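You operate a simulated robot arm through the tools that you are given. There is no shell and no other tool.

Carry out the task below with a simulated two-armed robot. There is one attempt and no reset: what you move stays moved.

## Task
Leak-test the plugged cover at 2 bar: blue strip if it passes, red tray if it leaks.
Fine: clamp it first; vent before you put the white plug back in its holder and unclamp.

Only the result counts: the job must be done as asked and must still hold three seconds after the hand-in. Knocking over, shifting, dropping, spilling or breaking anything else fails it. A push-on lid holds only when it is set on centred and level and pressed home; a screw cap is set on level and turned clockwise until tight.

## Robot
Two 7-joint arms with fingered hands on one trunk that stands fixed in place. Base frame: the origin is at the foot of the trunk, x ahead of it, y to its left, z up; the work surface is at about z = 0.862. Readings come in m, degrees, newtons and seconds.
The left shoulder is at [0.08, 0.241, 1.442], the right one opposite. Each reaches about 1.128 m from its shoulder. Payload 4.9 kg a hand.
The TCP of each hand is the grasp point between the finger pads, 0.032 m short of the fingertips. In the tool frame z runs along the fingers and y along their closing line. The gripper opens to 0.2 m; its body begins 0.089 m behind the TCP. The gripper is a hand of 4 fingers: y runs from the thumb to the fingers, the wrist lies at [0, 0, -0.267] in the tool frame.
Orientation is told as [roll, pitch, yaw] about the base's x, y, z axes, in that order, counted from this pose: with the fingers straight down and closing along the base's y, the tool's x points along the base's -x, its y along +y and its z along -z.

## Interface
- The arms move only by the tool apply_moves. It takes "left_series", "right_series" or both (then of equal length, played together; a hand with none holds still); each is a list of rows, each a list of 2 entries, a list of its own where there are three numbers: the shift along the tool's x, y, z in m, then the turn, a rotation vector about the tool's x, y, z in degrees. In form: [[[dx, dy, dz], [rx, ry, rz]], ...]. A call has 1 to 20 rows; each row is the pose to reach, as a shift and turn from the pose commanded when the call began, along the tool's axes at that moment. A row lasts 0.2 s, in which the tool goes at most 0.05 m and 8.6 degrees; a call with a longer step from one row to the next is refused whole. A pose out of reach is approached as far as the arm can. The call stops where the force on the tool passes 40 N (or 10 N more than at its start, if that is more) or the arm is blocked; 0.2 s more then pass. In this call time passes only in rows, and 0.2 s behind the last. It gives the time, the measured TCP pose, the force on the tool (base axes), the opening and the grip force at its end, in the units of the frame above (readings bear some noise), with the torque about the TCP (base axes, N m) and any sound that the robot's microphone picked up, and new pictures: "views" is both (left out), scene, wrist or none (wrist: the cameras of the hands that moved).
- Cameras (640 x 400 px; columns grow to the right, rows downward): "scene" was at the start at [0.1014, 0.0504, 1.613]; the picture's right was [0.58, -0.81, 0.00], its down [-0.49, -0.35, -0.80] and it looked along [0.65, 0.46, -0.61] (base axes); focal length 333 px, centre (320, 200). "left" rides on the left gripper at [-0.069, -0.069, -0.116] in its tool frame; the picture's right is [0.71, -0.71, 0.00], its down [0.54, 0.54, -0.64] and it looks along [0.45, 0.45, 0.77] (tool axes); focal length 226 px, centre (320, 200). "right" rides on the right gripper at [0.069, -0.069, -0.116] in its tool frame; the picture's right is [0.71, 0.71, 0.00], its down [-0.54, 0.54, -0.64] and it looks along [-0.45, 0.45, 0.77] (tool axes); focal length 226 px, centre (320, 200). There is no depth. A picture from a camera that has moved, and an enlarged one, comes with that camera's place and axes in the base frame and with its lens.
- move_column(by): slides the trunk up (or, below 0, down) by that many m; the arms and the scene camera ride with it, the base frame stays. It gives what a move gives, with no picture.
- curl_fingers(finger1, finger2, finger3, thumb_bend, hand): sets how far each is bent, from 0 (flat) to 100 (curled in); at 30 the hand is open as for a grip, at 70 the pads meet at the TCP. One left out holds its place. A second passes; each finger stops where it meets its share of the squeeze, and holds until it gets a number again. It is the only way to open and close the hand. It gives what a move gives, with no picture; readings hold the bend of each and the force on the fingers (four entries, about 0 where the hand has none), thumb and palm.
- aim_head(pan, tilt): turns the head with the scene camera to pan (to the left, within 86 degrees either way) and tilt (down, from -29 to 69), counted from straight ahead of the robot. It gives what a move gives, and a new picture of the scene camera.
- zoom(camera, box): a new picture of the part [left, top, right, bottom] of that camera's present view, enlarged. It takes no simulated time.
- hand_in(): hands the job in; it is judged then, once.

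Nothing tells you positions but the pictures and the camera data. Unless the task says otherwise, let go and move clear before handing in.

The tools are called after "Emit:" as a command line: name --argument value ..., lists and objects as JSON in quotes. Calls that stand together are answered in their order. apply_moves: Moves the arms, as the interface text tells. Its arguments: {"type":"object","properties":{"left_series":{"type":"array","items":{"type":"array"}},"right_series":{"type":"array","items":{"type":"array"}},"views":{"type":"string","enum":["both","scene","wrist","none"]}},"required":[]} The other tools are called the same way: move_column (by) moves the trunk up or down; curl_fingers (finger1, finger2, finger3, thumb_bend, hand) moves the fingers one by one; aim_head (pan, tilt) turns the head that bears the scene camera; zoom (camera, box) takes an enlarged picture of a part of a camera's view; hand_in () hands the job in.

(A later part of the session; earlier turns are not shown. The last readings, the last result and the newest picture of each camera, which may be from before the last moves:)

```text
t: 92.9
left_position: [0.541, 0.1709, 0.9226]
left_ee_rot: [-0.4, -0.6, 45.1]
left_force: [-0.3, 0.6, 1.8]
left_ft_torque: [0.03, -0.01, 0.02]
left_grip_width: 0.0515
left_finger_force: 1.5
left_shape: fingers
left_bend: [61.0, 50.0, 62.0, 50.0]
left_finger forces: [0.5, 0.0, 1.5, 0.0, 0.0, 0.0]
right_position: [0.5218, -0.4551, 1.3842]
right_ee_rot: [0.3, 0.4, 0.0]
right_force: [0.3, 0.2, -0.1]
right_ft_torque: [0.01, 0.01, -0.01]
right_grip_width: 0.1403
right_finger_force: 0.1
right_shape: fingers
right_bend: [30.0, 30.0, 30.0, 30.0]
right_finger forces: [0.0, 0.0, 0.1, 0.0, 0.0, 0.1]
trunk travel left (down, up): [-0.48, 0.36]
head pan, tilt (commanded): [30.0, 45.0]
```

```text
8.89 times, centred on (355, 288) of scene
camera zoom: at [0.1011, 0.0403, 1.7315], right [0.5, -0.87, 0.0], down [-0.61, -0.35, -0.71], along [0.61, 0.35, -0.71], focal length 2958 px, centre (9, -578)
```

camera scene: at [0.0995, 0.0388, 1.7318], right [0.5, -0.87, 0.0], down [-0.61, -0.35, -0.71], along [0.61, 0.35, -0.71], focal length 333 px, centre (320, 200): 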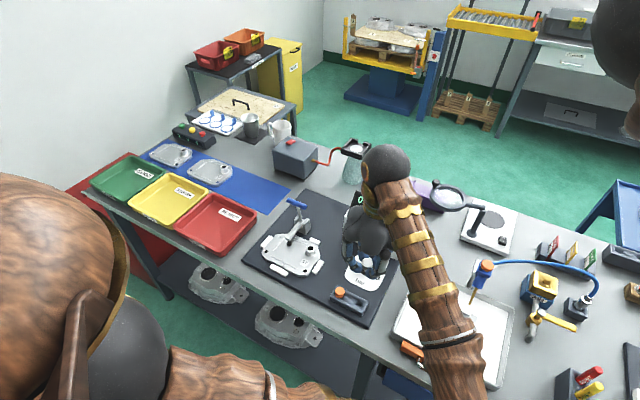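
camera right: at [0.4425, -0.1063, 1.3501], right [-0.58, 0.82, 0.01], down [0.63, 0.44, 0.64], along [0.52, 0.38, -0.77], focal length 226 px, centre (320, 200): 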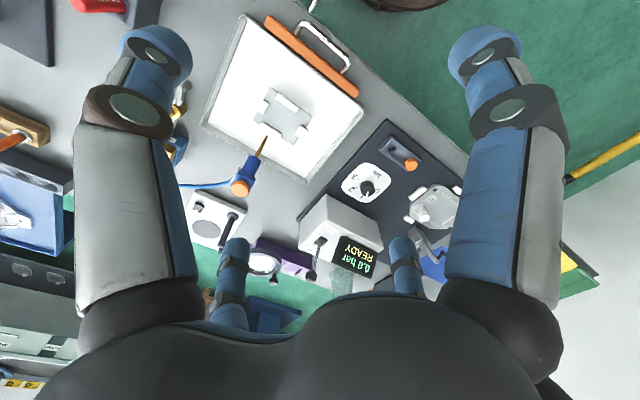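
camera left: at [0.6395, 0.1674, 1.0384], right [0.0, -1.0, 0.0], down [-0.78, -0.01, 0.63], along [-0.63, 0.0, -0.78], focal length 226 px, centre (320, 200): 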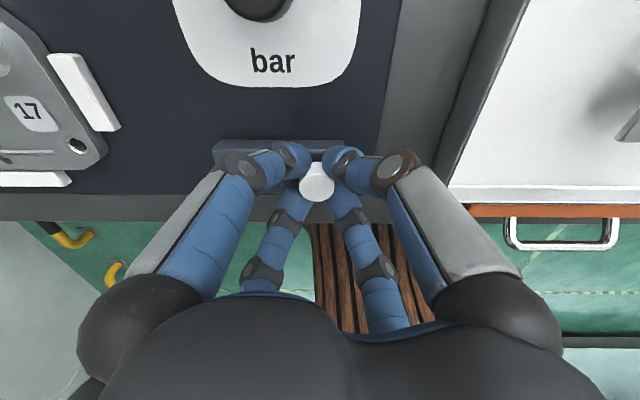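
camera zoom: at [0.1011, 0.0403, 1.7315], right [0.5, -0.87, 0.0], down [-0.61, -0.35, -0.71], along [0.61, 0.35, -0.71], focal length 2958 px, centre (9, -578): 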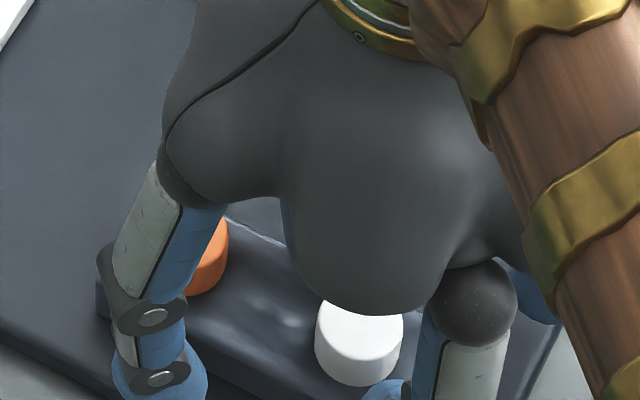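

The plug stands upright, released. I'll open wider and rise to inspect whether it is seated like the orange one.

Emit:
curl_fingers --hand "left" --finger1 52 --finger3 52

Emit:
apply_moves --left_series '[[[0, 0, -0.02], [0, 0, 0]], [[0, 0, -0.05], [0, 0, 0]], [[0, 0, -0.09], [0, 0, 0]]]' --views "none"

Emit:
zoom --camera "left" --box '[240, 60, 400, 200]'

Emit:
zoom --camera "scene" --box '[325, 275, 375, 315]'

```text
t: 93.9
left_position: [0.5402, 0.1686, 0.9217]
left_ee_rot: [-0.4, -0.7, 45.1]
left_force: [-0.5, -0.2, 0.4]
left_ft_torque: [-0.01, 0.01, 0.01]
left_grip_width: 0.0652
left_finger_force: 0.1
left_shape: fingers
left_bend: [52.0, 50.0, 52.0, 50.0]
left_finger forces: [0.0, 0.0, 0.0, 0.0, 0.1, 0.1]
right_position: [0.5213, -0.4563, 1.3836]
right_ee_rot: [0.4, 0.3, 0.1]
right_force: [0.1, 0.5, -0.4]
right_ft_torque: [0.02, 0.01, 0.02]
right_grip_width: 0.1406
right_finger_force: 0.1
right_shape: fingers
right_bend: [30.0, 30.0, 30.0, 30.0]
right_finger forces: [0.0, 0.1, 0.0, 0.0, 0.1, 0.0]
trunk travel left (down, up): [-0.48, 0.36]
head pan, tilt (commanded): [30.0, 45.0]
```

```text
t: 94.7
left_position: [0.5396, 0.1687, 1.0132]
left_ee_rot: [-0.4, -0.6, 45.1]
left_force: [-1.2, -0.1, -0.2]
left_ft_torque: [0.05, 0.0, -0.01]
left_grip_width: 0.0654
left_finger_force: 0.0
left_shape: fingers
left_bend: [52.0, 50.0, 52.0, 50.0]
left_finger forces: [0.0, 0.0, 0.1, 0.0, 0.0, 0.1]
right_position: [0.5206, -0.4549, 1.3834]
right_ee_rot: [0.3, 0.5, 0.1]
right_force: [-0.3, 0.0, -0.6]
right_ft_torque: [-0.02, 0.02, -0.02]
right_grip_width: 0.1403
right_finger_force: 0.1
right_shape: fingers
right_bend: [30.0, 30.0, 30.0, 30.0]
right_finger forces: [0.0, 0.0, 0.1, 0.1, 0.0, 0.0]
trunk travel left (down, up): [-0.48, 0.36]
head pan, tilt (commanded): [30.0, 45.0]
```

```text
2.86 times, centred on (320, 130) of left
camera zoom: at [0.6355, 0.1679, 1.1316], right [0.0, -1.0, 0.0], down [-0.77, 0.0, 0.63], along [-0.63, 0.0, -0.77], focal length 646 px, centre (320, 400)
```

zoom: 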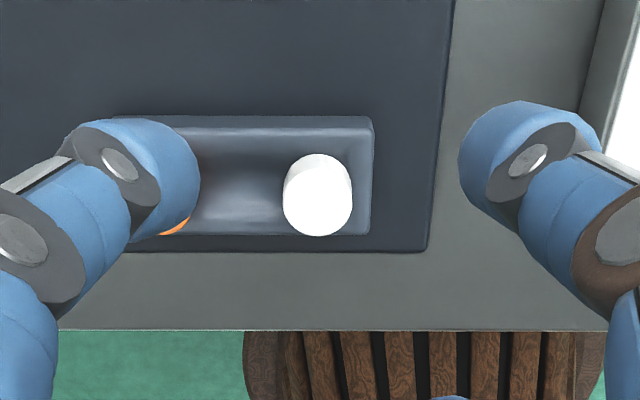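

```text
10.00 times, centred on (350, 295) of scene
camera zoom: at [0.1007, 0.0398, 1.7316], right [0.5, -0.87, 0.0], down [-0.61, -0.35, -0.71], along [0.61, 0.35, -0.71], focal length 3328 px, centre (20, -750)
```

zoom: 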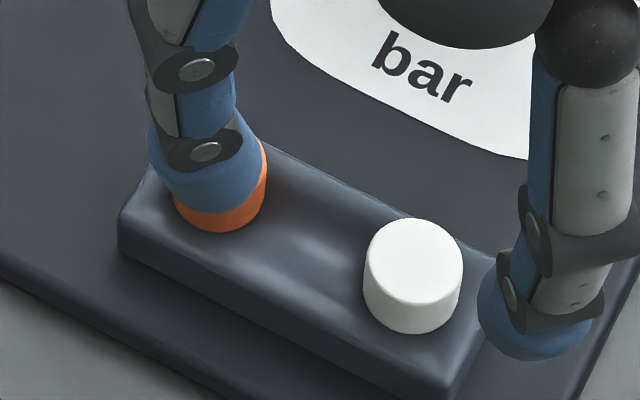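

The white plug stands on the hole position, looking like the orange one. I'll rise further to compare both plugs without fingers in the way.

Emit:
apply_moves --left_series '[[[-0.01, 0, -0.04], [0, 0, 0]], [[-0.02, 0, -0.08], [0, 0, 0]], [[-0.02, 0, -0.1], [0, 0, 0]]]' --views "scene"

Emit:
zoom --camera "left" --box '[260, 50, 380, 150]'

Emit:
zoom --camera "scene" --box '[325, 275, 375, 315]'

```text
t: 95.5
left_position: [0.552, 0.1816, 1.1133]
left_ee_rot: [-0.5, -0.6, 45.0]
left_force: [0.8, 0.5, 0.8]
left_ft_torque: [-0.01, -0.02, -0.01]
left_grip_width: 0.0655
left_finger_force: 0.0
left_shape: fingers
left_bend: [52.0, 50.0, 52.0, 50.0]
left_finger forces: [0.1, 0.1, 0.1, 0.0, 0.1, 0.0]
right_position: [0.5204, -0.4544, 1.3847]
right_ee_rot: [0.3, 0.3, 0.1]
right_force: [-1.0, 0.0, 0.2]
right_ft_torque: [0.0, 0.0, -0.02]
right_grip_width: 0.1403
right_finger_force: 0.1
right_shape: fingers
right_bend: [30.0, 30.0, 30.0, 30.0]
right_finger forces: [0.0, 0.0, 0.0, 0.0, 0.1, 0.0]
trunk travel left (down, up): [-0.48, 0.36]
head pan, tilt (commanded): [30.0, 45.0]
camera scene: at [0.1007, 0.0402, 1.7316], right [0.5, -0.87, 0.0], down [-0.61, -0.35, -0.71], along [0.61, 0.35, -0.71], focal length 333 px, centre (320, 200)
```

scene: 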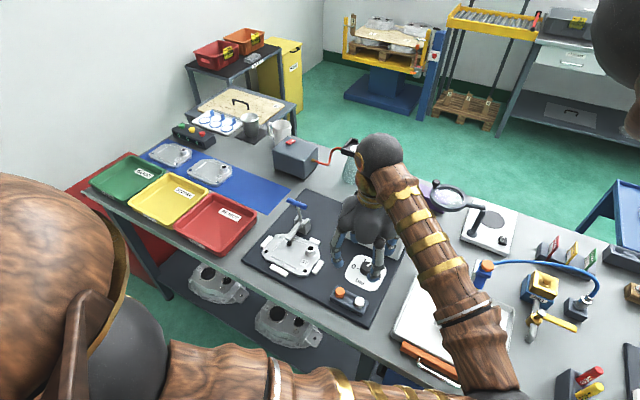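

```text
4.00 times, centred on (320, 100) of left
camera zoom: at [0.648, 0.1817, 1.2311], right [0.0, -1.0, 0.0], down [-0.77, 0.0, 0.63], along [-0.63, 0.0, -0.77], focal length 904 px, centre (320, 600)
```

zoom: 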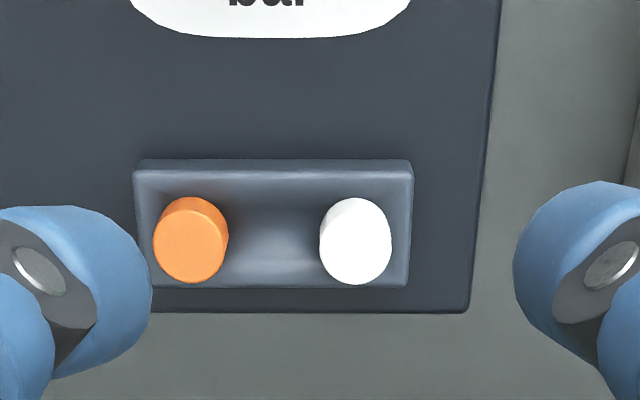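

```text
10.00 times, centred on (350, 295) of scene
camera zoom: at [0.1007, 0.0402, 1.7316], right [0.5, -0.87, 0.0], down [-0.61, -0.35, -0.71], along [0.61, 0.35, -0.71], focal length 3328 px, centre (20, -750)
```

zoom: 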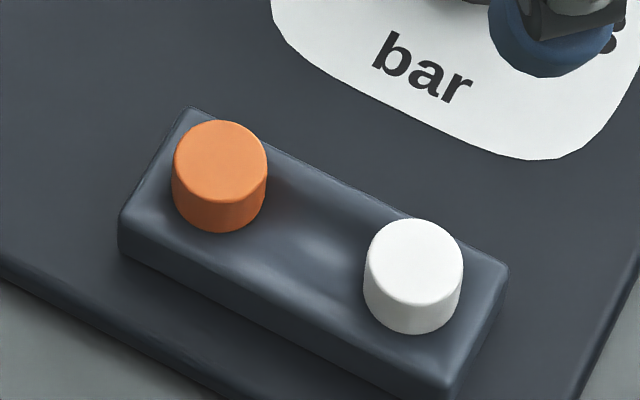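

Relative positions match exactly (same height and line as the orange plug), so the white plug is seated in its holder. Now unclamp: I'll cage the handle bar between finger3 and finger1 and swing it back to +x. First, move over the handle and square the hand.

Emit:
curl_fingers --hand "left" --finger1 54 --finger2 45 --finger3 54 --thumb_bend 48

Emit:
apply_moves --left_series '[[[0, 0, -0.03], [0, 0, 0]], [[-0.0366, 0.0147, -0.04], [0, 0, 5.6]], [[-0.0732, 0.0294, -0.04], [0, 0, 11.2]], [[-0.1098, 0.0441, -0.04], [0, 0, 16.8]], [[-0.1464, 0.0588, -0.04], [0, 0, 22.4]], [[-0.183, 0.0735, -0.04], [0, 0, 28]], [[-0.2196, 0.0882, -0.04], [0, 0, 33.6]], [[-0.2562, 0.1029, -0.04], [0, 0, 39.2]], [[-0.2927, 0.1174, -0.04], [0, 0, 45]]]' --views "both"

Emit:
zoom --camera "left" --box '[220, 60, 420, 220]'

```text
t: 96.5
left_position: [0.5521, 0.1835, 1.1105]
left_ee_rot: [-0.3, -0.6, 45.1]
left_force: [1.2, 0.0, -0.9]
left_ft_torque: [0.0, -0.01, 0.0]
left_grip_width: 0.0663
left_finger_force: 0.0
left_shape: fingers
left_bend: [54.0, 45.0, 54.0, 48.0]
left_finger forces: [0.0, 0.0, 0.1, 0.1, 0.0, 0.0]
right_position: [0.5211, -0.4551, 1.3837]
right_ee_rot: [0.3, 0.4, 0.2]
right_force: [-0.7, -0.9, 0.0]
right_ft_torque: [0.01, 0.01, 0.03]
right_grip_width: 0.1405
right_finger_force: 0.1
right_shape: fingers
right_bend: [30.0, 30.0, 30.0, 30.0]
right_finger forces: [0.1, 0.1, 0.0, 0.1, 0.1, 0.0]
trunk travel left (down, up): [-0.48, 0.36]
head pan, tilt (commanded): [30.0, 45.0]
```

```text
t: 98.5
left_position: [0.6758, 0.4776, 1.1536]
left_ee_rot: [0.0, -0.6, -0.1]
left_force: [-0.2, -0.1, -0.7]
left_ft_torque: [-0.03, 0.01, -0.01]
left_grip_width: 0.0666
left_finger_force: 0.0
left_shape: fingers
left_bend: [54.0, 45.0, 54.0, 48.0]
left_finger forces: [0.0, 0.0, 0.0, 0.0, 0.0, 0.1]
right_position: [0.5215, -0.4512, 1.3843]
right_ee_rot: [0.3, 0.4, 0.1]
right_force: [-0.5, 0.1, 0.1]
right_ft_torque: [-0.04, 0.03, 0.02]
right_grip_width: 0.1404
right_finger_force: 0.1
right_shape: fingers
right_bend: [30.0, 30.0, 30.0, 30.0]
right_finger forces: [0.1, 0.1, 0.0, 0.0, 0.1, 0.0]
trunk travel left (down, up): [-0.48, 0.36]
head pan, tilt (commanded): [30.0, 45.0]
camera scene: at [0.1022, 0.0432, 1.7315], right [0.5, -0.87, 0.0], down [-0.61, -0.35, -0.71], along [0.61, 0.35, -0.71], focal length 333 px, centre (320, 200)
camera left: at [0.7434, 0.4064, 1.2717], right [-0.71, -0.71, -0.01], down [-0.55, 0.54, 0.64], along [-0.44, 0.46, -0.77], focal length 226 px, centre (320, 200)
```

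scene: 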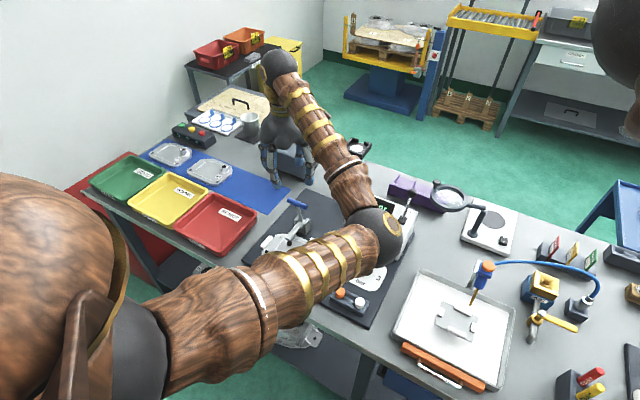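
left: 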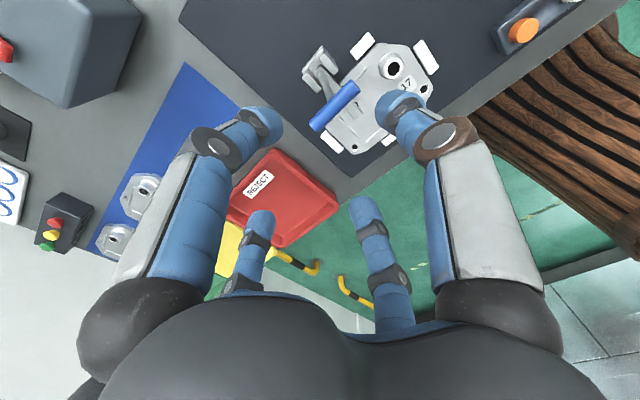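

```text
2.50 times, centred on (320, 140) of left
camera zoom: at [0.7434, 0.4064, 1.2717], right [-0.71, -0.71, -0.01], down [-0.55, 0.54, 0.64], along [-0.44, 0.46, -0.77], focal length 565 px, centre (320, 350)
```

zoom: 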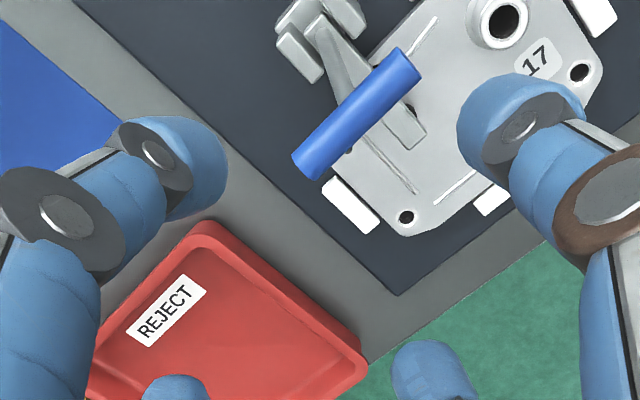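

Bar centre ≈ (0.675, 0.456, 1.0), spanning y 0.425–0.486. I'll descend with the hand offset to y≈0.4745 so finger3 bears on the bar beside the rod.

Emit:
apply_moves --left_series '[[[0, -0.003, 0.04], [0, 0, 0]], [[0, -0.003, 0.08], [0, 0, 0]], [[0, -0.003, 0.115], [0, 0, 0]], [[0, -0.003, 0.143], [0, 0, 0]]]' --views "wrist"

Emit:
zoom --camera "left" --box '[200, 80, 440, 260]'

```text
t: 99.5
left_position: [0.6745, 0.4679, 1.0124]
left_ee_rot: [0.1, -0.8, 0.1]
left_force: [0.2, -0.5, 0.1]
left_ft_torque: [-0.01, -0.01, -0.01]
left_grip_width: 0.0665
left_finger_force: 0.0
left_shape: fingers
left_bend: [54.0, 45.0, 54.0, 48.0]
left_finger forces: [0.0, 0.1, 0.1, 0.0, 0.0, 0.0]
right_position: [0.5211, -0.4535, 1.3845]
right_ee_rot: [0.3, 0.4, 0.0]
right_force: [-0.4, 0.0, 0.4]
right_ft_torque: [-0.01, -0.01, 0.0]
right_grip_width: 0.1406
right_finger_force: 0.0
right_shape: fingers
right_bend: [30.0, 30.0, 30.0, 30.0]
right_finger forces: [0.0, 0.0, 0.0, 0.0, 0.0, 0.1]
trunk travel left (down, up): [-0.48, 0.36]
head pan, tilt (commanded): [30.0, 45.0]
camera left: at [0.7441, 0.3987, 1.1293], right [-0.71, -0.71, -0.01], down [-0.55, 0.54, 0.64], along [-0.44, 0.46, -0.77], focal length 226 px, centre (320, 200)
```

left: 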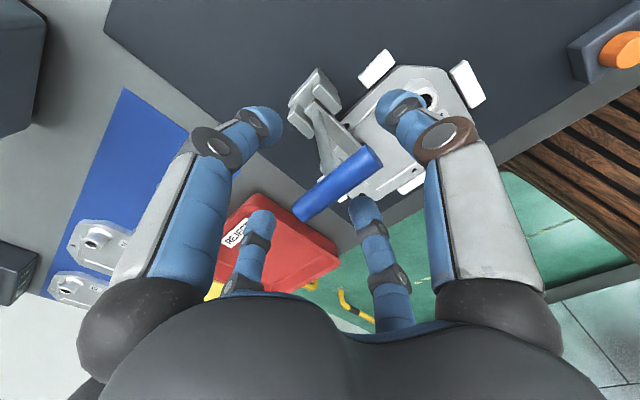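

```text
2.22 times, centred on (320, 170) of left
camera zoom: at [0.7441, 0.3987, 1.1293], right [-0.71, -0.71, -0.01], down [-0.55, 0.54, 0.64], along [-0.44, 0.46, -0.77], focal length 502 px, centre (320, 267)
```

zoom: 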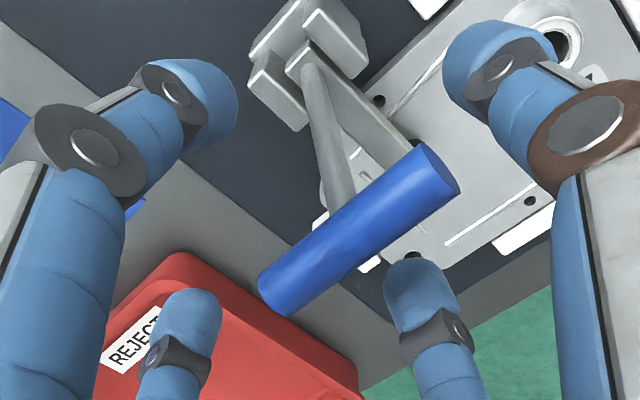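

I'll shift +9 mm in y, then sweep +x following the handle's arc (first part).

Emit:
apply_moves --left_series '[[[0, 0.009, 0], [0, 0, 0]], [[-0.02, 0.009, 0], [0, 0, 0]], [[-0.035, 0.009, 0], [0, 0, 0]], [[-0.049, 0.009, -0.002], [0, 0, 0]], [[-0.067, 0.009, -0.002], [0, 0, 0]], [[-0.0846, 0.009, 0.0], [0, 0, 0]], [[-0.1014, 0.009, 0.0066], [0, 0, 0]]]' --views "both"

Emit:
zoom --camera "left" --box '[200, 80, 440, 260]'

Emit:
zoom --camera "scene" --box '[240, 180, 360, 290]'

```text
t: 101.1
left_position: [0.7802, 0.4814, 1.0067]
left_ee_rot: [0.0, -0.8, 0.2]
left_force: [0.3, -0.3, 0.1]
left_ft_torque: [0.01, 0.01, 0.0]
left_grip_width: 0.0672
left_finger_force: 0.0
left_shape: fingers
left_bend: [54.0, 45.0, 54.0, 48.0]
left_finger forces: [0.0, 0.0, 0.1, 0.0, 0.0, 0.0]
right_position: [0.5206, -0.4537, 1.3839]
right_ee_rot: [0.4, 0.4, 0.1]
right_force: [0.0, -0.7, 0.3]
right_ft_torque: [-0.05, -0.04, 0.02]
right_grip_width: 0.1405
right_finger_force: 0.0
right_shape: fingers
right_bend: [30.0, 30.0, 30.0, 30.0]
right_finger forces: [0.0, 0.0, 0.1, 0.0, 0.0, 0.0]
trunk travel left (down, up): [-0.48, 0.36]
head pan, tilt (commanded): [30.0, 45.0]
camera scene: at [0.1016, 0.0408, 1.7316], right [0.5, -0.87, 0.0], down [-0.61, -0.35, -0.71], along [0.61, 0.35, -0.71], focal length 333 px, centre (320, 200)
camera left: at [0.8476, 0.4101, 1.1247], right [-0.71, -0.71, -0.01], down [-0.55, 0.54, 0.64], along [-0.45, 0.45, -0.77], focal length 226 px, centre (320, 200)
```

scene: 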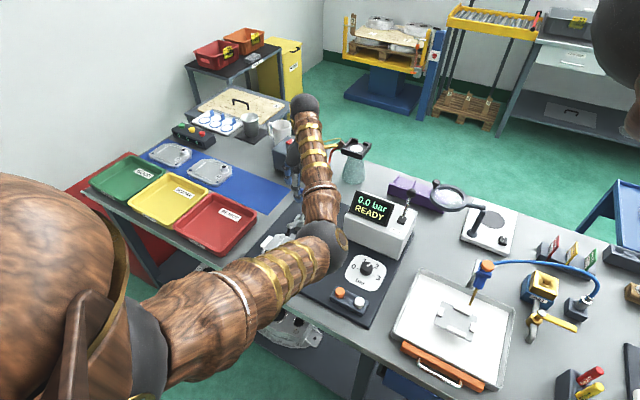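
left: 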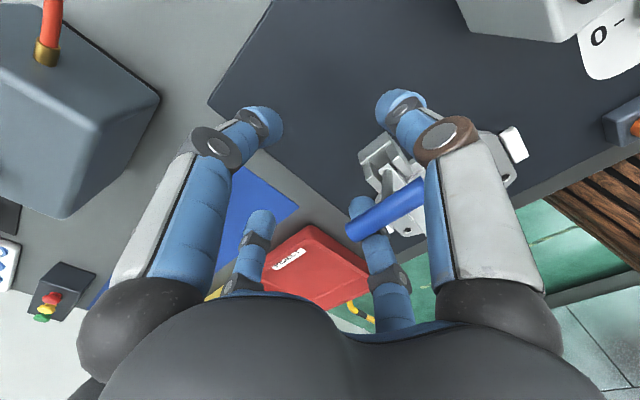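

```text
2.22 times, centred on (320, 170) of left
camera zoom: at [0.8476, 0.4101, 1.1247], right [-0.71, -0.71, -0.01], down [-0.55, 0.54, 0.64], along [-0.45, 0.45, -0.77], focal length 502 px, centre (320, 267)
```

zoom: 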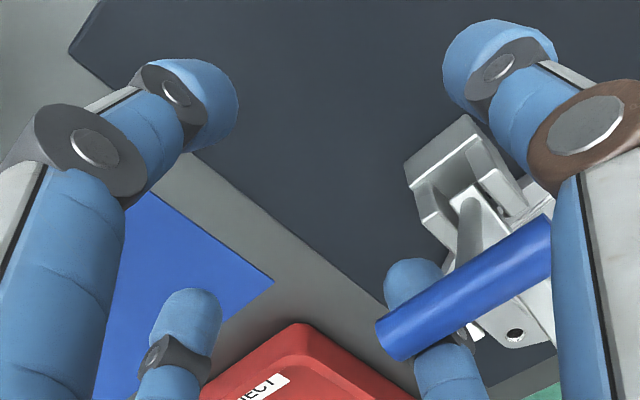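

```text
3.64 times, centred on (300, 235) of scene
camera zoom: at [0.1016, 0.0408, 1.7316], right [0.5, -0.87, 0.0], down [-0.61, -0.35, -0.71], along [0.61, 0.35, -0.71], focal length 1210 px, centre (393, 73)
```

zoom: 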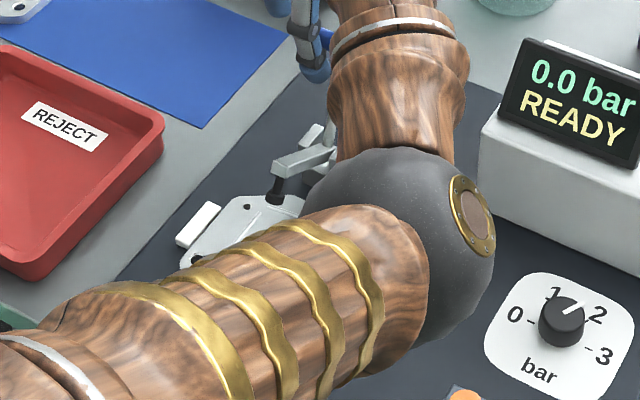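

The handle is following (bar now at x≈0.733, arm lifting). I'll continue the arc down.

Emit:
apply_moves --left_series '[[[-0.0156, 0, 0.0089], [0, 0, 0]], [[-0.0293, 0, 0.0205], [0, 0, 0]], [[-0.041, 0, 0.034], [0, 0, 0]], [[-0.05, 0, 0.044], [0, 0, 0]]]' --views "wrist"

Emit:
zoom --camera "left" --box '[200, 80, 440, 260]'

Emit:
zoom --camera "scene" --box '[240, 180, 360, 290]'

```text
t: 102.1
left_position: [0.8301, 0.4826, 0.9624]
left_ee_rot: [0.1, -0.9, 0.1]
left_force: [0.3, 0.2, 0.0]
left_ft_torque: [0.01, 0.0, 0.0]
left_grip_width: 0.0669
left_finger_force: 0.0
left_shape: fingers
left_bend: [54.0, 45.0, 54.0, 48.0]
left_finger forces: [0.0, 0.0, 0.0, 0.0, 0.1, 0.0]
right_position: [0.521, -0.4548, 1.3843]
right_ee_rot: [0.3, 0.3, 0.1]
right_force: [-0.2, -0.5, 0.6]
right_ft_torque: [0.01, -0.01, 0.04]
right_grip_width: 0.1406
right_finger_force: 0.0
right_shape: fingers
right_bend: [30.0, 30.0, 30.0, 30.0]
right_finger forces: [0.0, 0.0, 0.1, 0.0, 0.1, 0.0]
trunk travel left (down, up): [-0.48, 0.36]
head pan, tilt (commanded): [30.0, 45.0]
camera left: at [0.8971, 0.4124, 1.0813], right [-0.71, -0.71, -0.01], down [-0.55, 0.54, 0.64], along [-0.45, 0.46, -0.77], focal length 226 px, centre (320, 200)
```

left: 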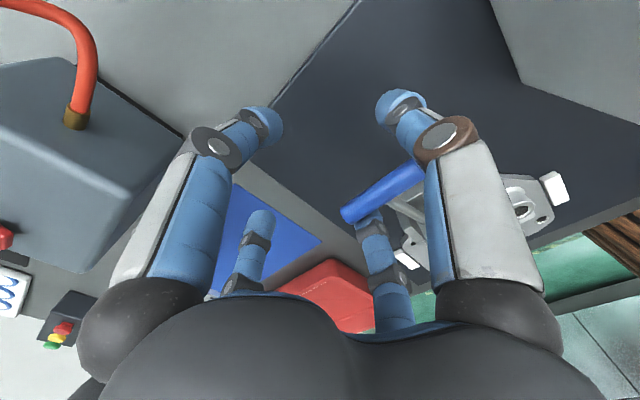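

```text
2.22 times, centred on (320, 170) of left
camera zoom: at [0.8971, 0.4124, 1.0813], right [-0.71, -0.71, -0.01], down [-0.55, 0.54, 0.64], along [-0.45, 0.46, -0.77], focal length 502 px, centre (320, 267)
```

zoom: 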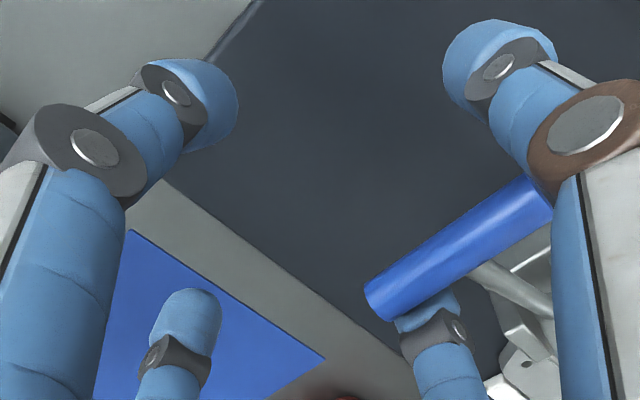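

```text
3.64 times, centred on (300, 235) of scene
camera zoom: at [0.1018, 0.0408, 1.7316], right [0.5, -0.87, 0.0], down [-0.61, -0.35, -0.71], along [0.61, 0.35, -0.71], focal length 1210 px, centre (393, 73)
```

zoom: 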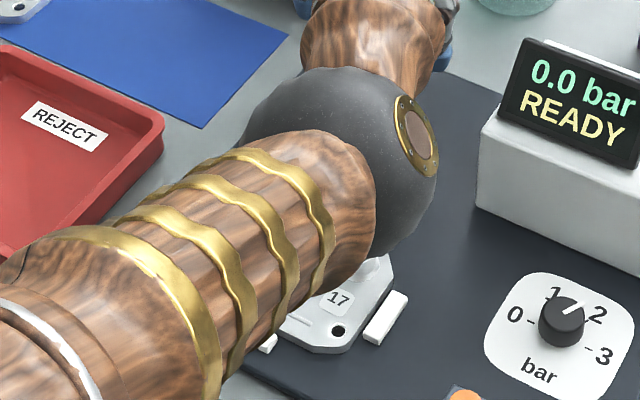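

The handle is back at its original open angle. I'll slip the finger off (slightly −x so it doesn't hook the bar), then rise and verify.

Emit:
apply_moves --left_series '[[[0.01, 0, 0], [0, 0, 0]], [[0.018, 0, -0.002], [0, 0, 0]], [[0.018, 0, -0.015], [0, 0, 0]], [[0.016, 0, -0.035], [0, 0, 0]], [[0.01, 0, -0.07], [0, 0, 0]], [[0, -0.02, -0.11], [0, 0, 0]], [[0, -0.04, -0.15], [0, 0, 0]], [[0, -0.06, -0.19], [0, 0, 0]]]' --views "both"

Emit:
zoom --camera "left" --box '[220, 60, 420, 220]'

```text
t: 103.9
left_position: [0.8253, 0.4167, 1.1548]
left_ee_rot: [0.1, -0.7, 0.1]
left_force: [0.1, 0.4, -0.8]
left_ft_torque: [-0.03, -0.03, 0.01]
left_grip_width: 0.0668
left_finger_force: 0.0
left_shape: fingers
left_bend: [54.0, 45.0, 54.0, 48.0]
left_finger forces: [0.0, 0.0, 0.1, 0.0, 0.1, 0.0]
right_position: [0.5207, -0.4561, 1.384]
right_ee_rot: [0.5, 0.4, 0.2]
right_force: [-0.1, -0.8, -0.5]
right_ft_torque: [0.06, -0.02, 0.0]
right_grip_width: 0.1405
right_finger_force: 0.0
right_shape: fingers
right_bend: [30.0, 30.0, 30.0, 30.0]
right_finger forces: [0.1, 0.0, 0.0, 0.0, 0.0, 0.0]
trunk travel left (down, up): [-0.48, 0.36]
head pan, tilt (commanded): [30.0, 45.0]
camera scene: at [0.1005, 0.0376, 1.7317], right [0.5, -0.87, 0.0], down [-0.61, -0.35, -0.71], along [0.61, 0.36, -0.71], focal length 333 px, centre (320, 200)
camera left: at [0.8924, 0.347, 1.2727], right [-0.71, -0.71, -0.01], down [-0.55, 0.54, 0.64], along [-0.45, 0.46, -0.77], focal length 226 px, centre (320, 200)
```

scene: 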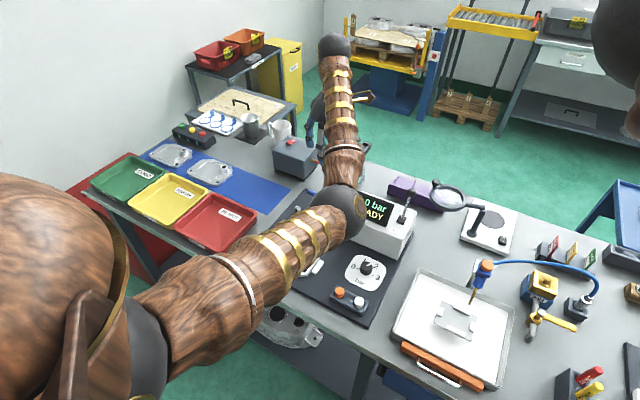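
left: 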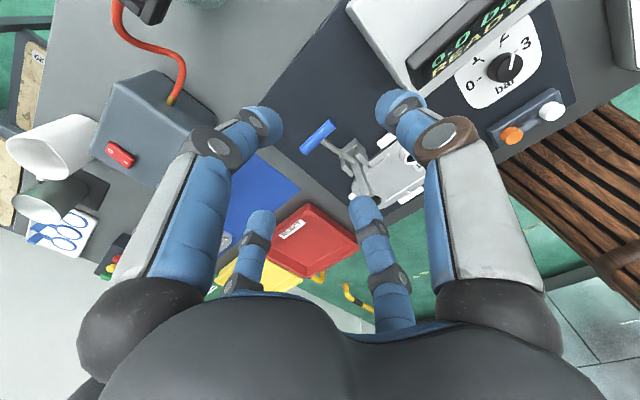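

```text
2.50 times, centred on (320, 140) of left
camera zoom: at [0.8924, 0.347, 1.2727], right [-0.71, -0.71, -0.01], down [-0.55, 0.54, 0.64], along [-0.45, 0.46, -0.77], focal length 565 px, centre (320, 350)
```

zoom: 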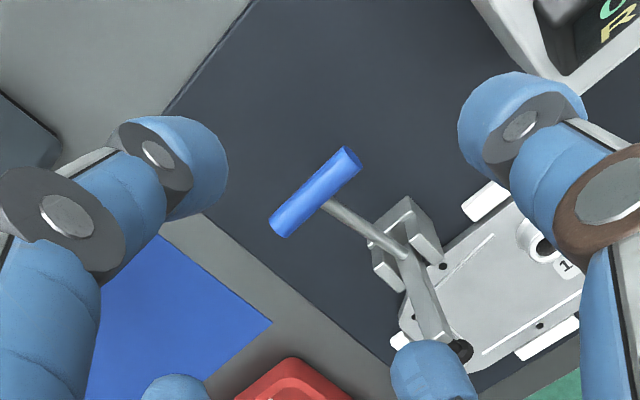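

The clamp is open, with the arm standing upright. Now I'll get a clear wrist view of the cover and its nest to plan the grasp.

Emit:
curl_fingers --hand "left" --finger1 30 --finger2 30 --finger3 30 --thumb_bend 30

Emit:
apply_moves --left_series '[[[0.035, 0, -0.02], [0, 0, 0]], [[0.07, 0, -0.04], [0, 0, 0]], [[0.105, 0, -0.06], [0, 0, 0]], [[0.14, 0, -0.075], [0, 0, 0]], [[0.17, 0.0, -0.08], [0, 0, 0]]]' --views "both"

Emit:
zoom --camera "left" --box '[270, 60, 410, 170]'

Emit:
zoom --camera "left" --box '[180, 100, 380, 260]'

```text
t: 104.9
left_position: [0.8275, 0.4193, 1.1533]
left_ee_rot: [0.1, -0.8, 0.1]
left_force: [0.7, 0.4, 0.0]
left_ft_torque: [-0.02, 0.01, -0.02]
left_grip_width: 0.14
left_finger_force: 0.1
left_shape: fingers
left_bend: [30.0, 30.0, 30.0, 30.0]
left_finger forces: [0.0, 0.0, 0.0, 0.1, 0.1, 0.1]
right_position: [0.5207, -0.4538, 1.385]
right_ee_rot: [0.2, 0.3, 0.0]
right_force: [-0.7, 0.0, 1.0]
right_ft_torque: [-0.03, 0.03, 0.02]
right_grip_width: 0.1407
right_finger_force: 0.1
right_shape: fingers
right_bend: [30.0, 30.0, 30.0, 30.0]
right_finger forces: [0.0, 0.1, 0.1, 0.1, 0.0, 0.1]
trunk travel left (down, up): [-0.48, 0.36]
head pan, tilt (commanded): [30.0, 45.0]
```

```text
t: 106.1
left_position: [0.6563, 0.4209, 1.2319]
left_ee_rot: [0.2, -0.8, 0.1]
left_force: [-1.1, 0.9, 0.4]
left_ft_torque: [0.03, -0.02, 0.0]
left_grip_width: 0.1399
left_finger_force: 0.0
left_shape: fingers
left_bend: [30.0, 30.0, 30.0, 30.0]
left_finger forces: [0.0, 0.1, 0.1, 0.0, 0.1, 0.0]
right_position: [0.5187, -0.4557, 1.3842]
right_ee_rot: [0.3, 0.3, 0.1]
right_force: [0.1, -0.7, -0.2]
right_ft_torque: [0.03, -0.04, 0.03]
right_grip_width: 0.1405
right_finger_force: 0.0
right_shape: fingers
right_bend: [30.0, 30.0, 30.0, 30.0]
right_finger forces: [0.0, 0.1, 0.0, 0.1, 0.1, 0.0]
trunk travel left (down, up): [-0.48, 0.36]
head pan, tilt (commanded): [30.0, 45.0]
camera scene: at [0.0999, 0.0394, 1.7317], right [0.5, -0.87, 0.0], down [-0.61, -0.35, -0.71], along [0.61, 0.35, -0.71], focal length 333 px, centre (320, 200)
camera left: at [0.7243, 0.3517, 1.35], right [-0.71, -0.71, -0.01], down [-0.55, 0.54, 0.64], along [-0.44, 0.46, -0.77], focal length 226 px, centre (320, 200)
```

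scene: 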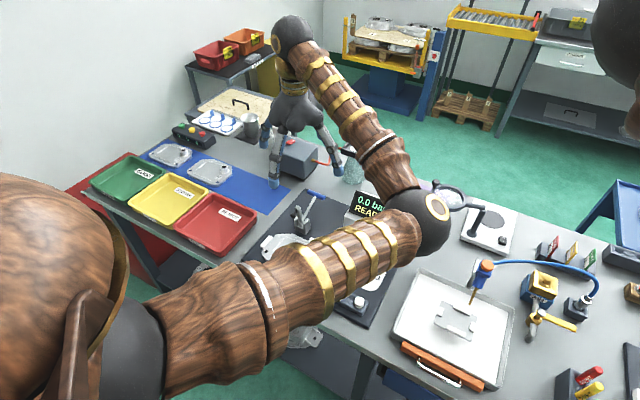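
left: 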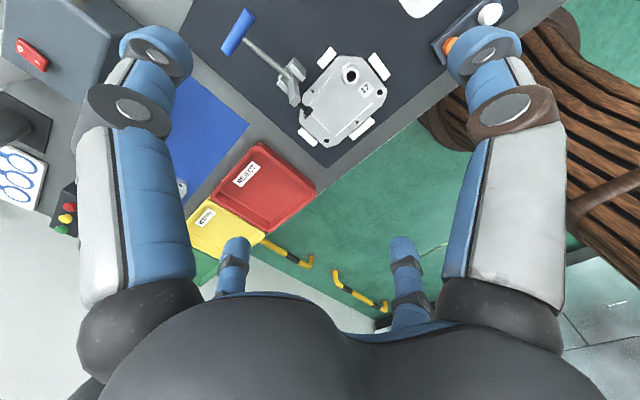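

```text
3.64 times, centred on (340, 115) of left
camera zoom: at [0.7243, 0.3517, 1.35], right [-0.71, -0.71, -0.01], down [-0.55, 0.54, 0.64], along [-0.44, 0.46, -0.77], focal length 822 px, centre (247, 509)
```

zoom: 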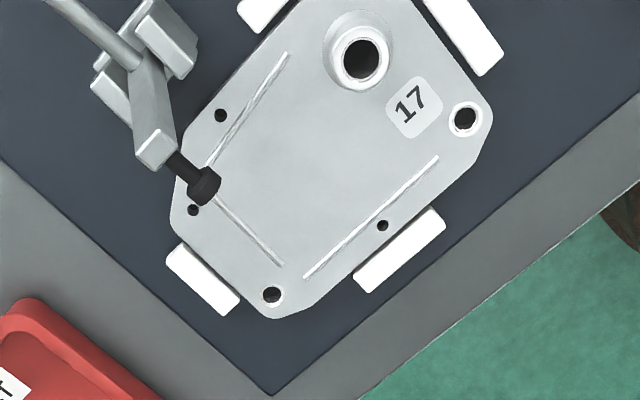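

```text
2.50 times, centred on (280, 180) of left
camera zoom: at [0.7243, 0.3517, 1.35], right [-0.71, -0.71, -0.01], down [-0.55, 0.54, 0.64], along [-0.44, 0.46, -0.77], focal length 565 px, centre (420, 250)
```

zoom: 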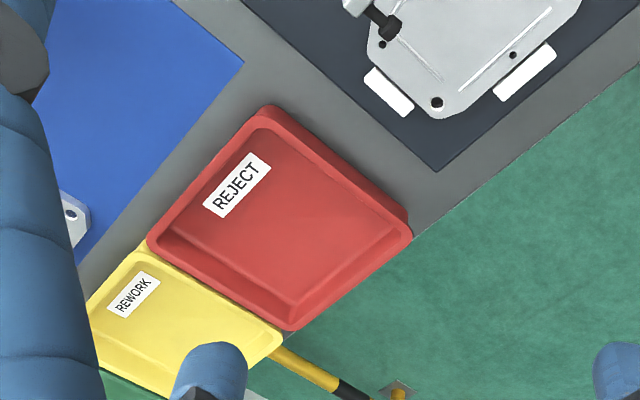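

The cover spans x≈0.54–0.66, y≈0.344–0.519, centre (0.601, 0.432), with nest blocks at all side centres and the clamp bracket behind. The sound grip is the boss at (0.6275, 0.3765), with the fingertips down on the plate to stop tilting, the thumb opposite the centre of mass (yaw ≈ +25°). I'll move over it.

Emit:
curl_fingers --hand "left" --finger1 59 --finger2 59 --finger3 59 --thumb_bend 59

Emit:
apply_moves --left_series '[[[0.0054, -0.0075, 0.02], [0, 0.1, -4.2]], [[0.0108, -0.015, 0.05], [0, 0.3, -8.4]], [[0.0162, -0.0225, 0.09], [0, 0.4, -12.6]], [[0.0216, -0.03, 0.13], [0, 0.5, -16.8]], [[0.027, -0.0375, 0.17], [0, 0.6, -21]], [[0.0322, -0.0453, 0.205], [0, 0.8, -25]]]' --views "wrist"

Emit:
zoom --camera "left" --box '[200, 60, 440, 240]'

```text
t: 107.1
left_position: [0.6581, 0.4223, 1.2305]
left_ee_rot: [0.1, -0.8, 0.1]
left_force: [-0.2, -0.1, 0.3]
left_ft_torque: [0.03, -0.01, 0.03]
left_grip_width: 0.037
left_finger_force: 0.0
left_shape: fingers
left_bend: [59.0, 59.0, 59.0, 59.0]
left_finger forces: [0.1, 0.1, 0.0, 0.0, 0.1, 0.1]
right_position: [0.5202, -0.4539, 1.3836]
right_ee_rot: [0.3, 0.5, 0.0]
right_force: [-0.1, -0.6, 0.3]
right_ft_torque: [0.02, 0.06, -0.01]
right_grip_width: 0.1402
right_finger_force: 0.1
right_shape: fingers
right_bend: [30.0, 30.0, 30.0, 30.0]
right_finger forces: [0.0, 0.0, 0.1, 0.0, 0.0, 0.1]
trunk travel left (down, up): [-0.48, 0.36]
head pan, tilt (commanded): [30.0, 45.0]
```

```text
t: 108.5
left_position: [0.6253, 0.3738, 1.0282]
left_ee_rot: [-0.1, 0.0, 25.2]
left_force: [0.1, 0.0, -0.3]
left_ft_torque: [0.0, -0.04, 0.0]
left_grip_width: 0.0371
left_finger_force: 0.1
left_shape: fingers
left_bend: [59.0, 59.0, 59.0, 59.0]
left_finger forces: [0.0, 0.0, 0.1, 0.0, 0.1, 0.1]
right_position: [0.5207, -0.4536, 1.3846]
right_ee_rot: [0.4, 0.4, 0.1]
right_force: [-0.4, 0.3, 0.7]
right_ft_torque: [0.01, 0.01, 0.0]
right_grip_width: 0.1406
right_finger_force: 0.0
right_shape: fingers
right_bend: [30.0, 30.0, 30.0, 30.0]
right_finger forces: [0.1, 0.1, 0.0, 0.0, 0.0, 0.1]
trunk travel left (down, up): [-0.48, 0.36]
head pan, tilt (commanded): [30.0, 45.0]
camera left: at [0.7176, 0.3397, 1.1452], right [-0.34, -0.94, 0.0], down [-0.72, 0.26, 0.64], along [-0.6, 0.22, -0.77], focal length 226 px, centre (320, 200)
```

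left: 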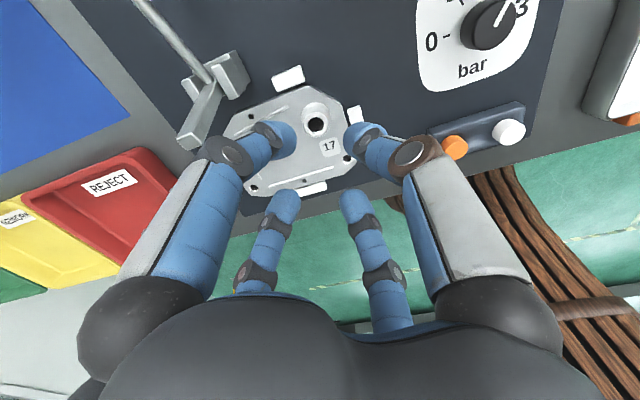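

```text
2.22 times, centred on (320, 150) of left
camera zoom: at [0.7176, 0.3397, 1.1452], right [-0.34, -0.94, 0.0], down [-0.72, 0.26, 0.64], along [-0.6, 0.22, -0.77], focal length 502 px, centre (320, 311)
```

zoom: 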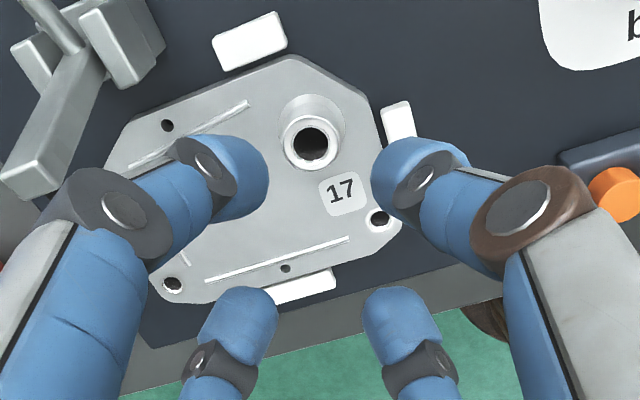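

Boss found at (0.627, 0.378). Correcting 4–5 mm and descending.

Emit:
apply_moves --left_series '[[[-0.0031, 0.0032, 0.03], [0, 0, 0]], [[-0.0031, 0.0032, 0.06], [0, 0, 0]], [[-0.0031, 0.0032, 0.09], [0, 0, 0]], [[-0.0031, 0.0032, 0.103], [0, 0, 0]]]' --views "wrist"

Emit:
zoom --camera "left" --box '[200, 80, 440, 260]'

Emit:
zoom --camera "scene" --box '[240, 180, 360, 290]'

```text
t: 109.5
left_position: [0.6268, 0.3788, 0.9237]
left_ee_rot: [0.0, 0.1, 25.1]
left_force: [-0.2, -0.2, 0.1]
left_ft_torque: [0.0, -0.01, 0.0]
left_grip_width: 0.0371
left_finger_force: 0.2
left_shape: fingers
left_bend: [59.0, 59.0, 59.0, 59.0]
left_finger forces: [0.0, 0.0, 0.0, 0.1, 0.0, 0.1]
right_position: [0.5209, -0.4541, 1.3848]
right_ee_rot: [0.3, 0.4, 0.1]
right_force: [-0.4, 0.0, 0.5]
right_ft_torque: [0.01, -0.01, 0.03]
right_grip_width: 0.14
right_finger_force: 0.1
right_shape: fingers
right_bend: [30.0, 30.0, 30.0, 30.0]
right_finger forces: [0.0, 0.1, 0.1, 0.0, 0.1, 0.1]
trunk travel left (down, up): [-0.48, 0.36]
head pan, tilt (commanded): [30.0, 45.0]
camera left: at [0.7188, 0.345, 1.0405], right [-0.34, -0.94, 0.0], down [-0.72, 0.26, 0.64], along [-0.6, 0.22, -0.77], focal length 226 px, centre (320, 200)
```

left: 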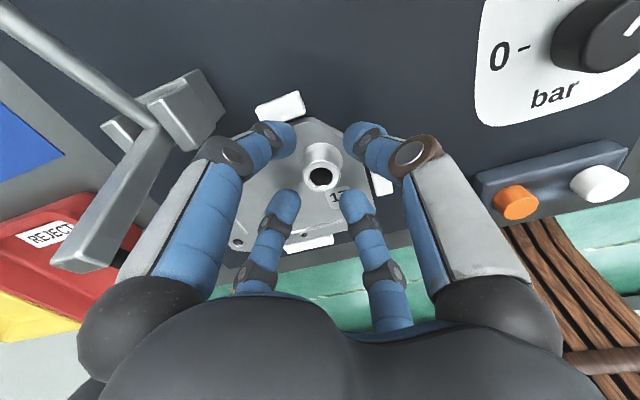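

```text
2.22 times, centred on (320, 170) of left
camera zoom: at [0.7188, 0.345, 1.0405], right [-0.34, -0.94, 0.0], down [-0.72, 0.26, 0.64], along [-0.6, 0.22, -0.77], focal length 502 px, centre (320, 267)
```

zoom: 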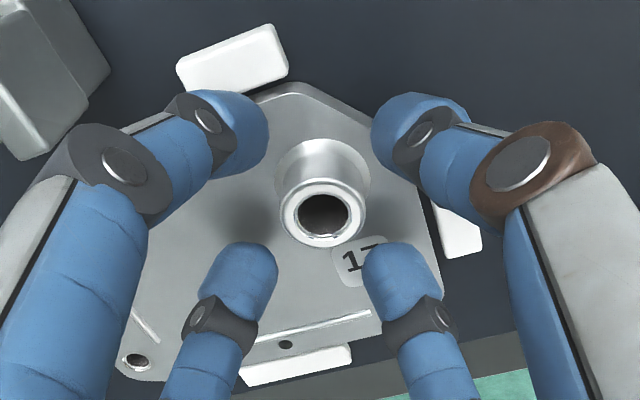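

```text
3.64 times, centred on (300, 235) of scene
camera zoom: at [0.1013, 0.0408, 1.7316], right [0.5, -0.87, 0.0], down [-0.61, -0.35, -0.71], along [0.61, 0.35, -0.71], focal length 1210 px, centre (393, 73)
```

zoom: 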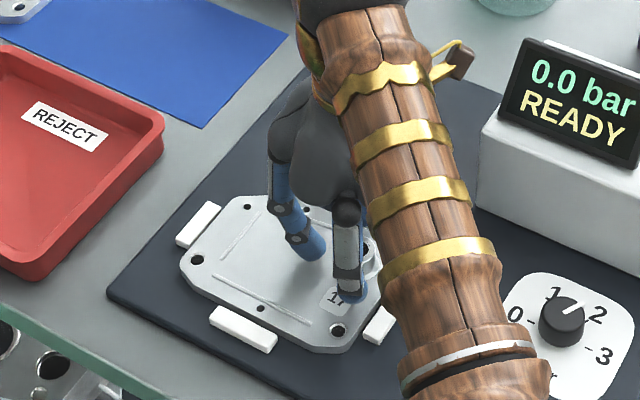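

Emit:
apply_moves --left_series '[[[0.0007, -0.0007, 0.004], [0, 0, 0]], [[0.0007, -0.0007, 0.008], [0, 0, 0]]]' --views "none"

Emit:
apply_moves --left_series '[[[0, 0, 0.002], [0, 0, 0]], [[0, 0, 0.004], [0, 0, 0]]]' --views "none"

Emit:
zoom --camera "left" --box '[200, 80, 440, 260]'

```text
t: 110.1
left_position: [0.626, 0.3763, 0.9154]
left_ee_rot: [0.2, 0.0, 25.1]
left_force: [1.0, 0.0, 3.0]
left_ft_torque: [0.1, -0.04, 0.01]
left_grip_width: 0.0369
left_finger_force: 1.0
left_shape: fingers
left_bend: [59.0, 59.0, 59.0, 59.0]
left_finger forces: [0.6, 1.2, 0.8, 0.0, 0.0, 0.0]
right_position: [0.5203, -0.4549, 1.3847]
right_ee_rot: [0.3, 0.5, 0.1]
right_force: [-0.9, 0.6, 0.1]
right_ft_torque: [0.0, 0.01, 0.05]
right_grip_width: 0.1404
right_finger_force: 0.0
right_shape: fingers
right_bend: [30.0, 30.0, 30.0, 30.0]
right_finger forces: [0.1, 0.0, 0.0, 0.0, 0.0, 0.1]
trunk travel left (down, up): [-0.48, 0.36]
head pan, tilt (commanded): [30.0, 45.0]
```

```text
t: 110.7
left_position: [0.6245, 0.3762, 0.9156]
left_ee_rot: [-0.1, -0.5, 25.1]
left_force: [0.5, 3.4, 41.4]
left_ft_torque: [0.63, 0.38, -0.02]
left_grip_width: 0.0375
left_finger_force: 20.3
left_shape: fingers
left_bend: [58.0, 59.0, 59.0, 59.0]
left_finger forces: [11.5, 15.2, 14.5, 0.0, 0.0, 0.0]
right_position: [0.517, -0.4572, 1.386]
right_ee_rot: [0.4, 0.1, 0.2]
right_force: [0.1, -0.3, 0.4]
right_ft_torque: [-0.02, 0.01, -0.02]
right_grip_width: 0.1405
right_finger_force: 0.1
right_shape: fingers
right_bend: [30.0, 30.0, 30.0, 30.0]
right_finger forces: [0.0, 0.0, 0.0, 0.0, 0.0, 0.1]
trunk travel left (down, up): [-0.48, 0.36]
head pan, tilt (commanded): [30.0, 45.0]
```

```text
2.22 times, centred on (320, 170) of left
camera zoom: at [0.7166, 0.3426, 1.0327], right [-0.34, -0.94, 0.0], down [-0.72, 0.26, 0.64], along [-0.6, 0.22, -0.77], focal length 502 px, centre (320, 267)
```

zoom: 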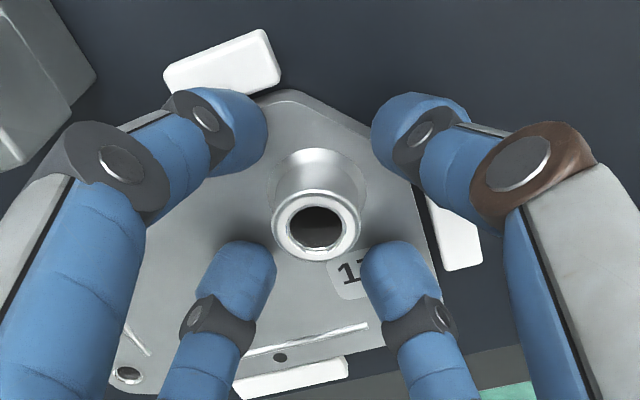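

Fingertips touch the plate at TCP z≈0.9155. I'll back off the extra push and close the four fingers on the boss.

Emit:
apply_moves --left_series '[[[0, 0, -0.002], [0, 0, 0]], [[0, 0, -0.0035], [0, 0, 0]]]' --views "none"

Emit:
curl_fingers --hand "left" --finger1 80 --finger2 80 --finger3 80 --thumb_bend 80

Emit:
zoom --camera "left" --box '[200, 80, 440, 260]'

```text
t: 111.3
left_position: [0.627, 0.3763, 0.9151]
left_ee_rot: [-0.1, 0.1, 25.0]
left_force: [0.6, 2.0, 26.2]
left_ft_torque: [0.54, -0.09, 0.0]
left_grip_width: 0.0371
left_finger_force: 13.1
left_shape: fingers
left_bend: [58.0, 59.0, 59.0, 59.0]
left_finger forces: [11.7, 8.9, 5.6, 0.1, 0.0, 0.0]
right_position: [0.5189, -0.4561, 1.3842]
right_ee_rot: [0.3, 0.3, 0.1]
right_force: [-0.6, -0.3, -0.1]
right_ft_torque: [0.01, 0.01, 0.05]
right_grip_width: 0.1402
right_finger_force: 0.0
right_shape: fingers
right_bend: [30.0, 30.0, 30.0, 30.0]
right_finger forces: [0.0, 0.0, 0.0, 0.1, 0.0, 0.1]
trunk travel left (down, up): [-0.48, 0.36]
head pan, tilt (commanded): [30.0, 45.0]
```

```text
t: 112.3
left_position: [0.6278, 0.3779, 0.9134]
left_ee_rot: [0.0, 0.1, 25.2]
left_force: [0.5, -2.3, 0.7]
left_ft_torque: [0.09, 0.02, -0.1]
left_grip_width: 0.018
left_finger_force: 25.0
left_shape: fingers
left_bend: [63.0, 61.0, 65.0, 66.0]
left_finger forces: [12.6, 10.1, 9.8, 0.0, 16.8, 0.1]
right_position: [0.5232, -0.4554, 1.3828]
right_ee_rot: [0.2, 0.4, 0.1]
right_force: [0.3, 0.2, -0.7]
right_ft_torque: [-0.01, 0.0, -0.02]
right_grip_width: 0.1405
right_finger_force: 0.1
right_shape: fingers
right_bend: [30.0, 30.0, 30.0, 30.0]
right_finger forces: [0.0, 0.0, 0.0, 0.1, 0.0, 0.1]
trunk travel left (down, up): [-0.48, 0.36]
head pan, tilt (commanded): [30.0, 45.0]
```

```text
2.22 times, centred on (320, 170) of left
camera zoom: at [0.7194, 0.3437, 1.0307], right [-0.34, -0.94, 0.0], down [-0.72, 0.26, 0.64], along [-0.61, 0.22, -0.77], focal length 502 px, centre (320, 267)
```

zoom: 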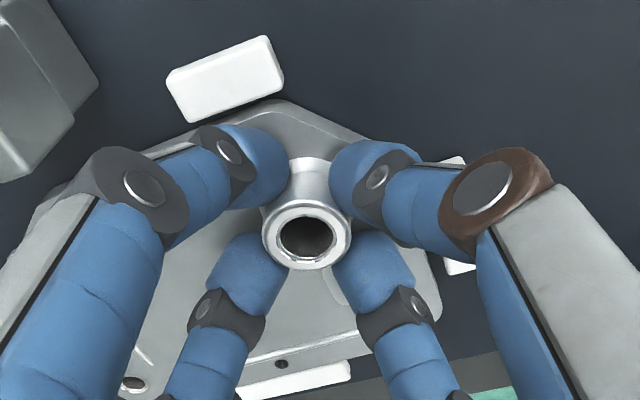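

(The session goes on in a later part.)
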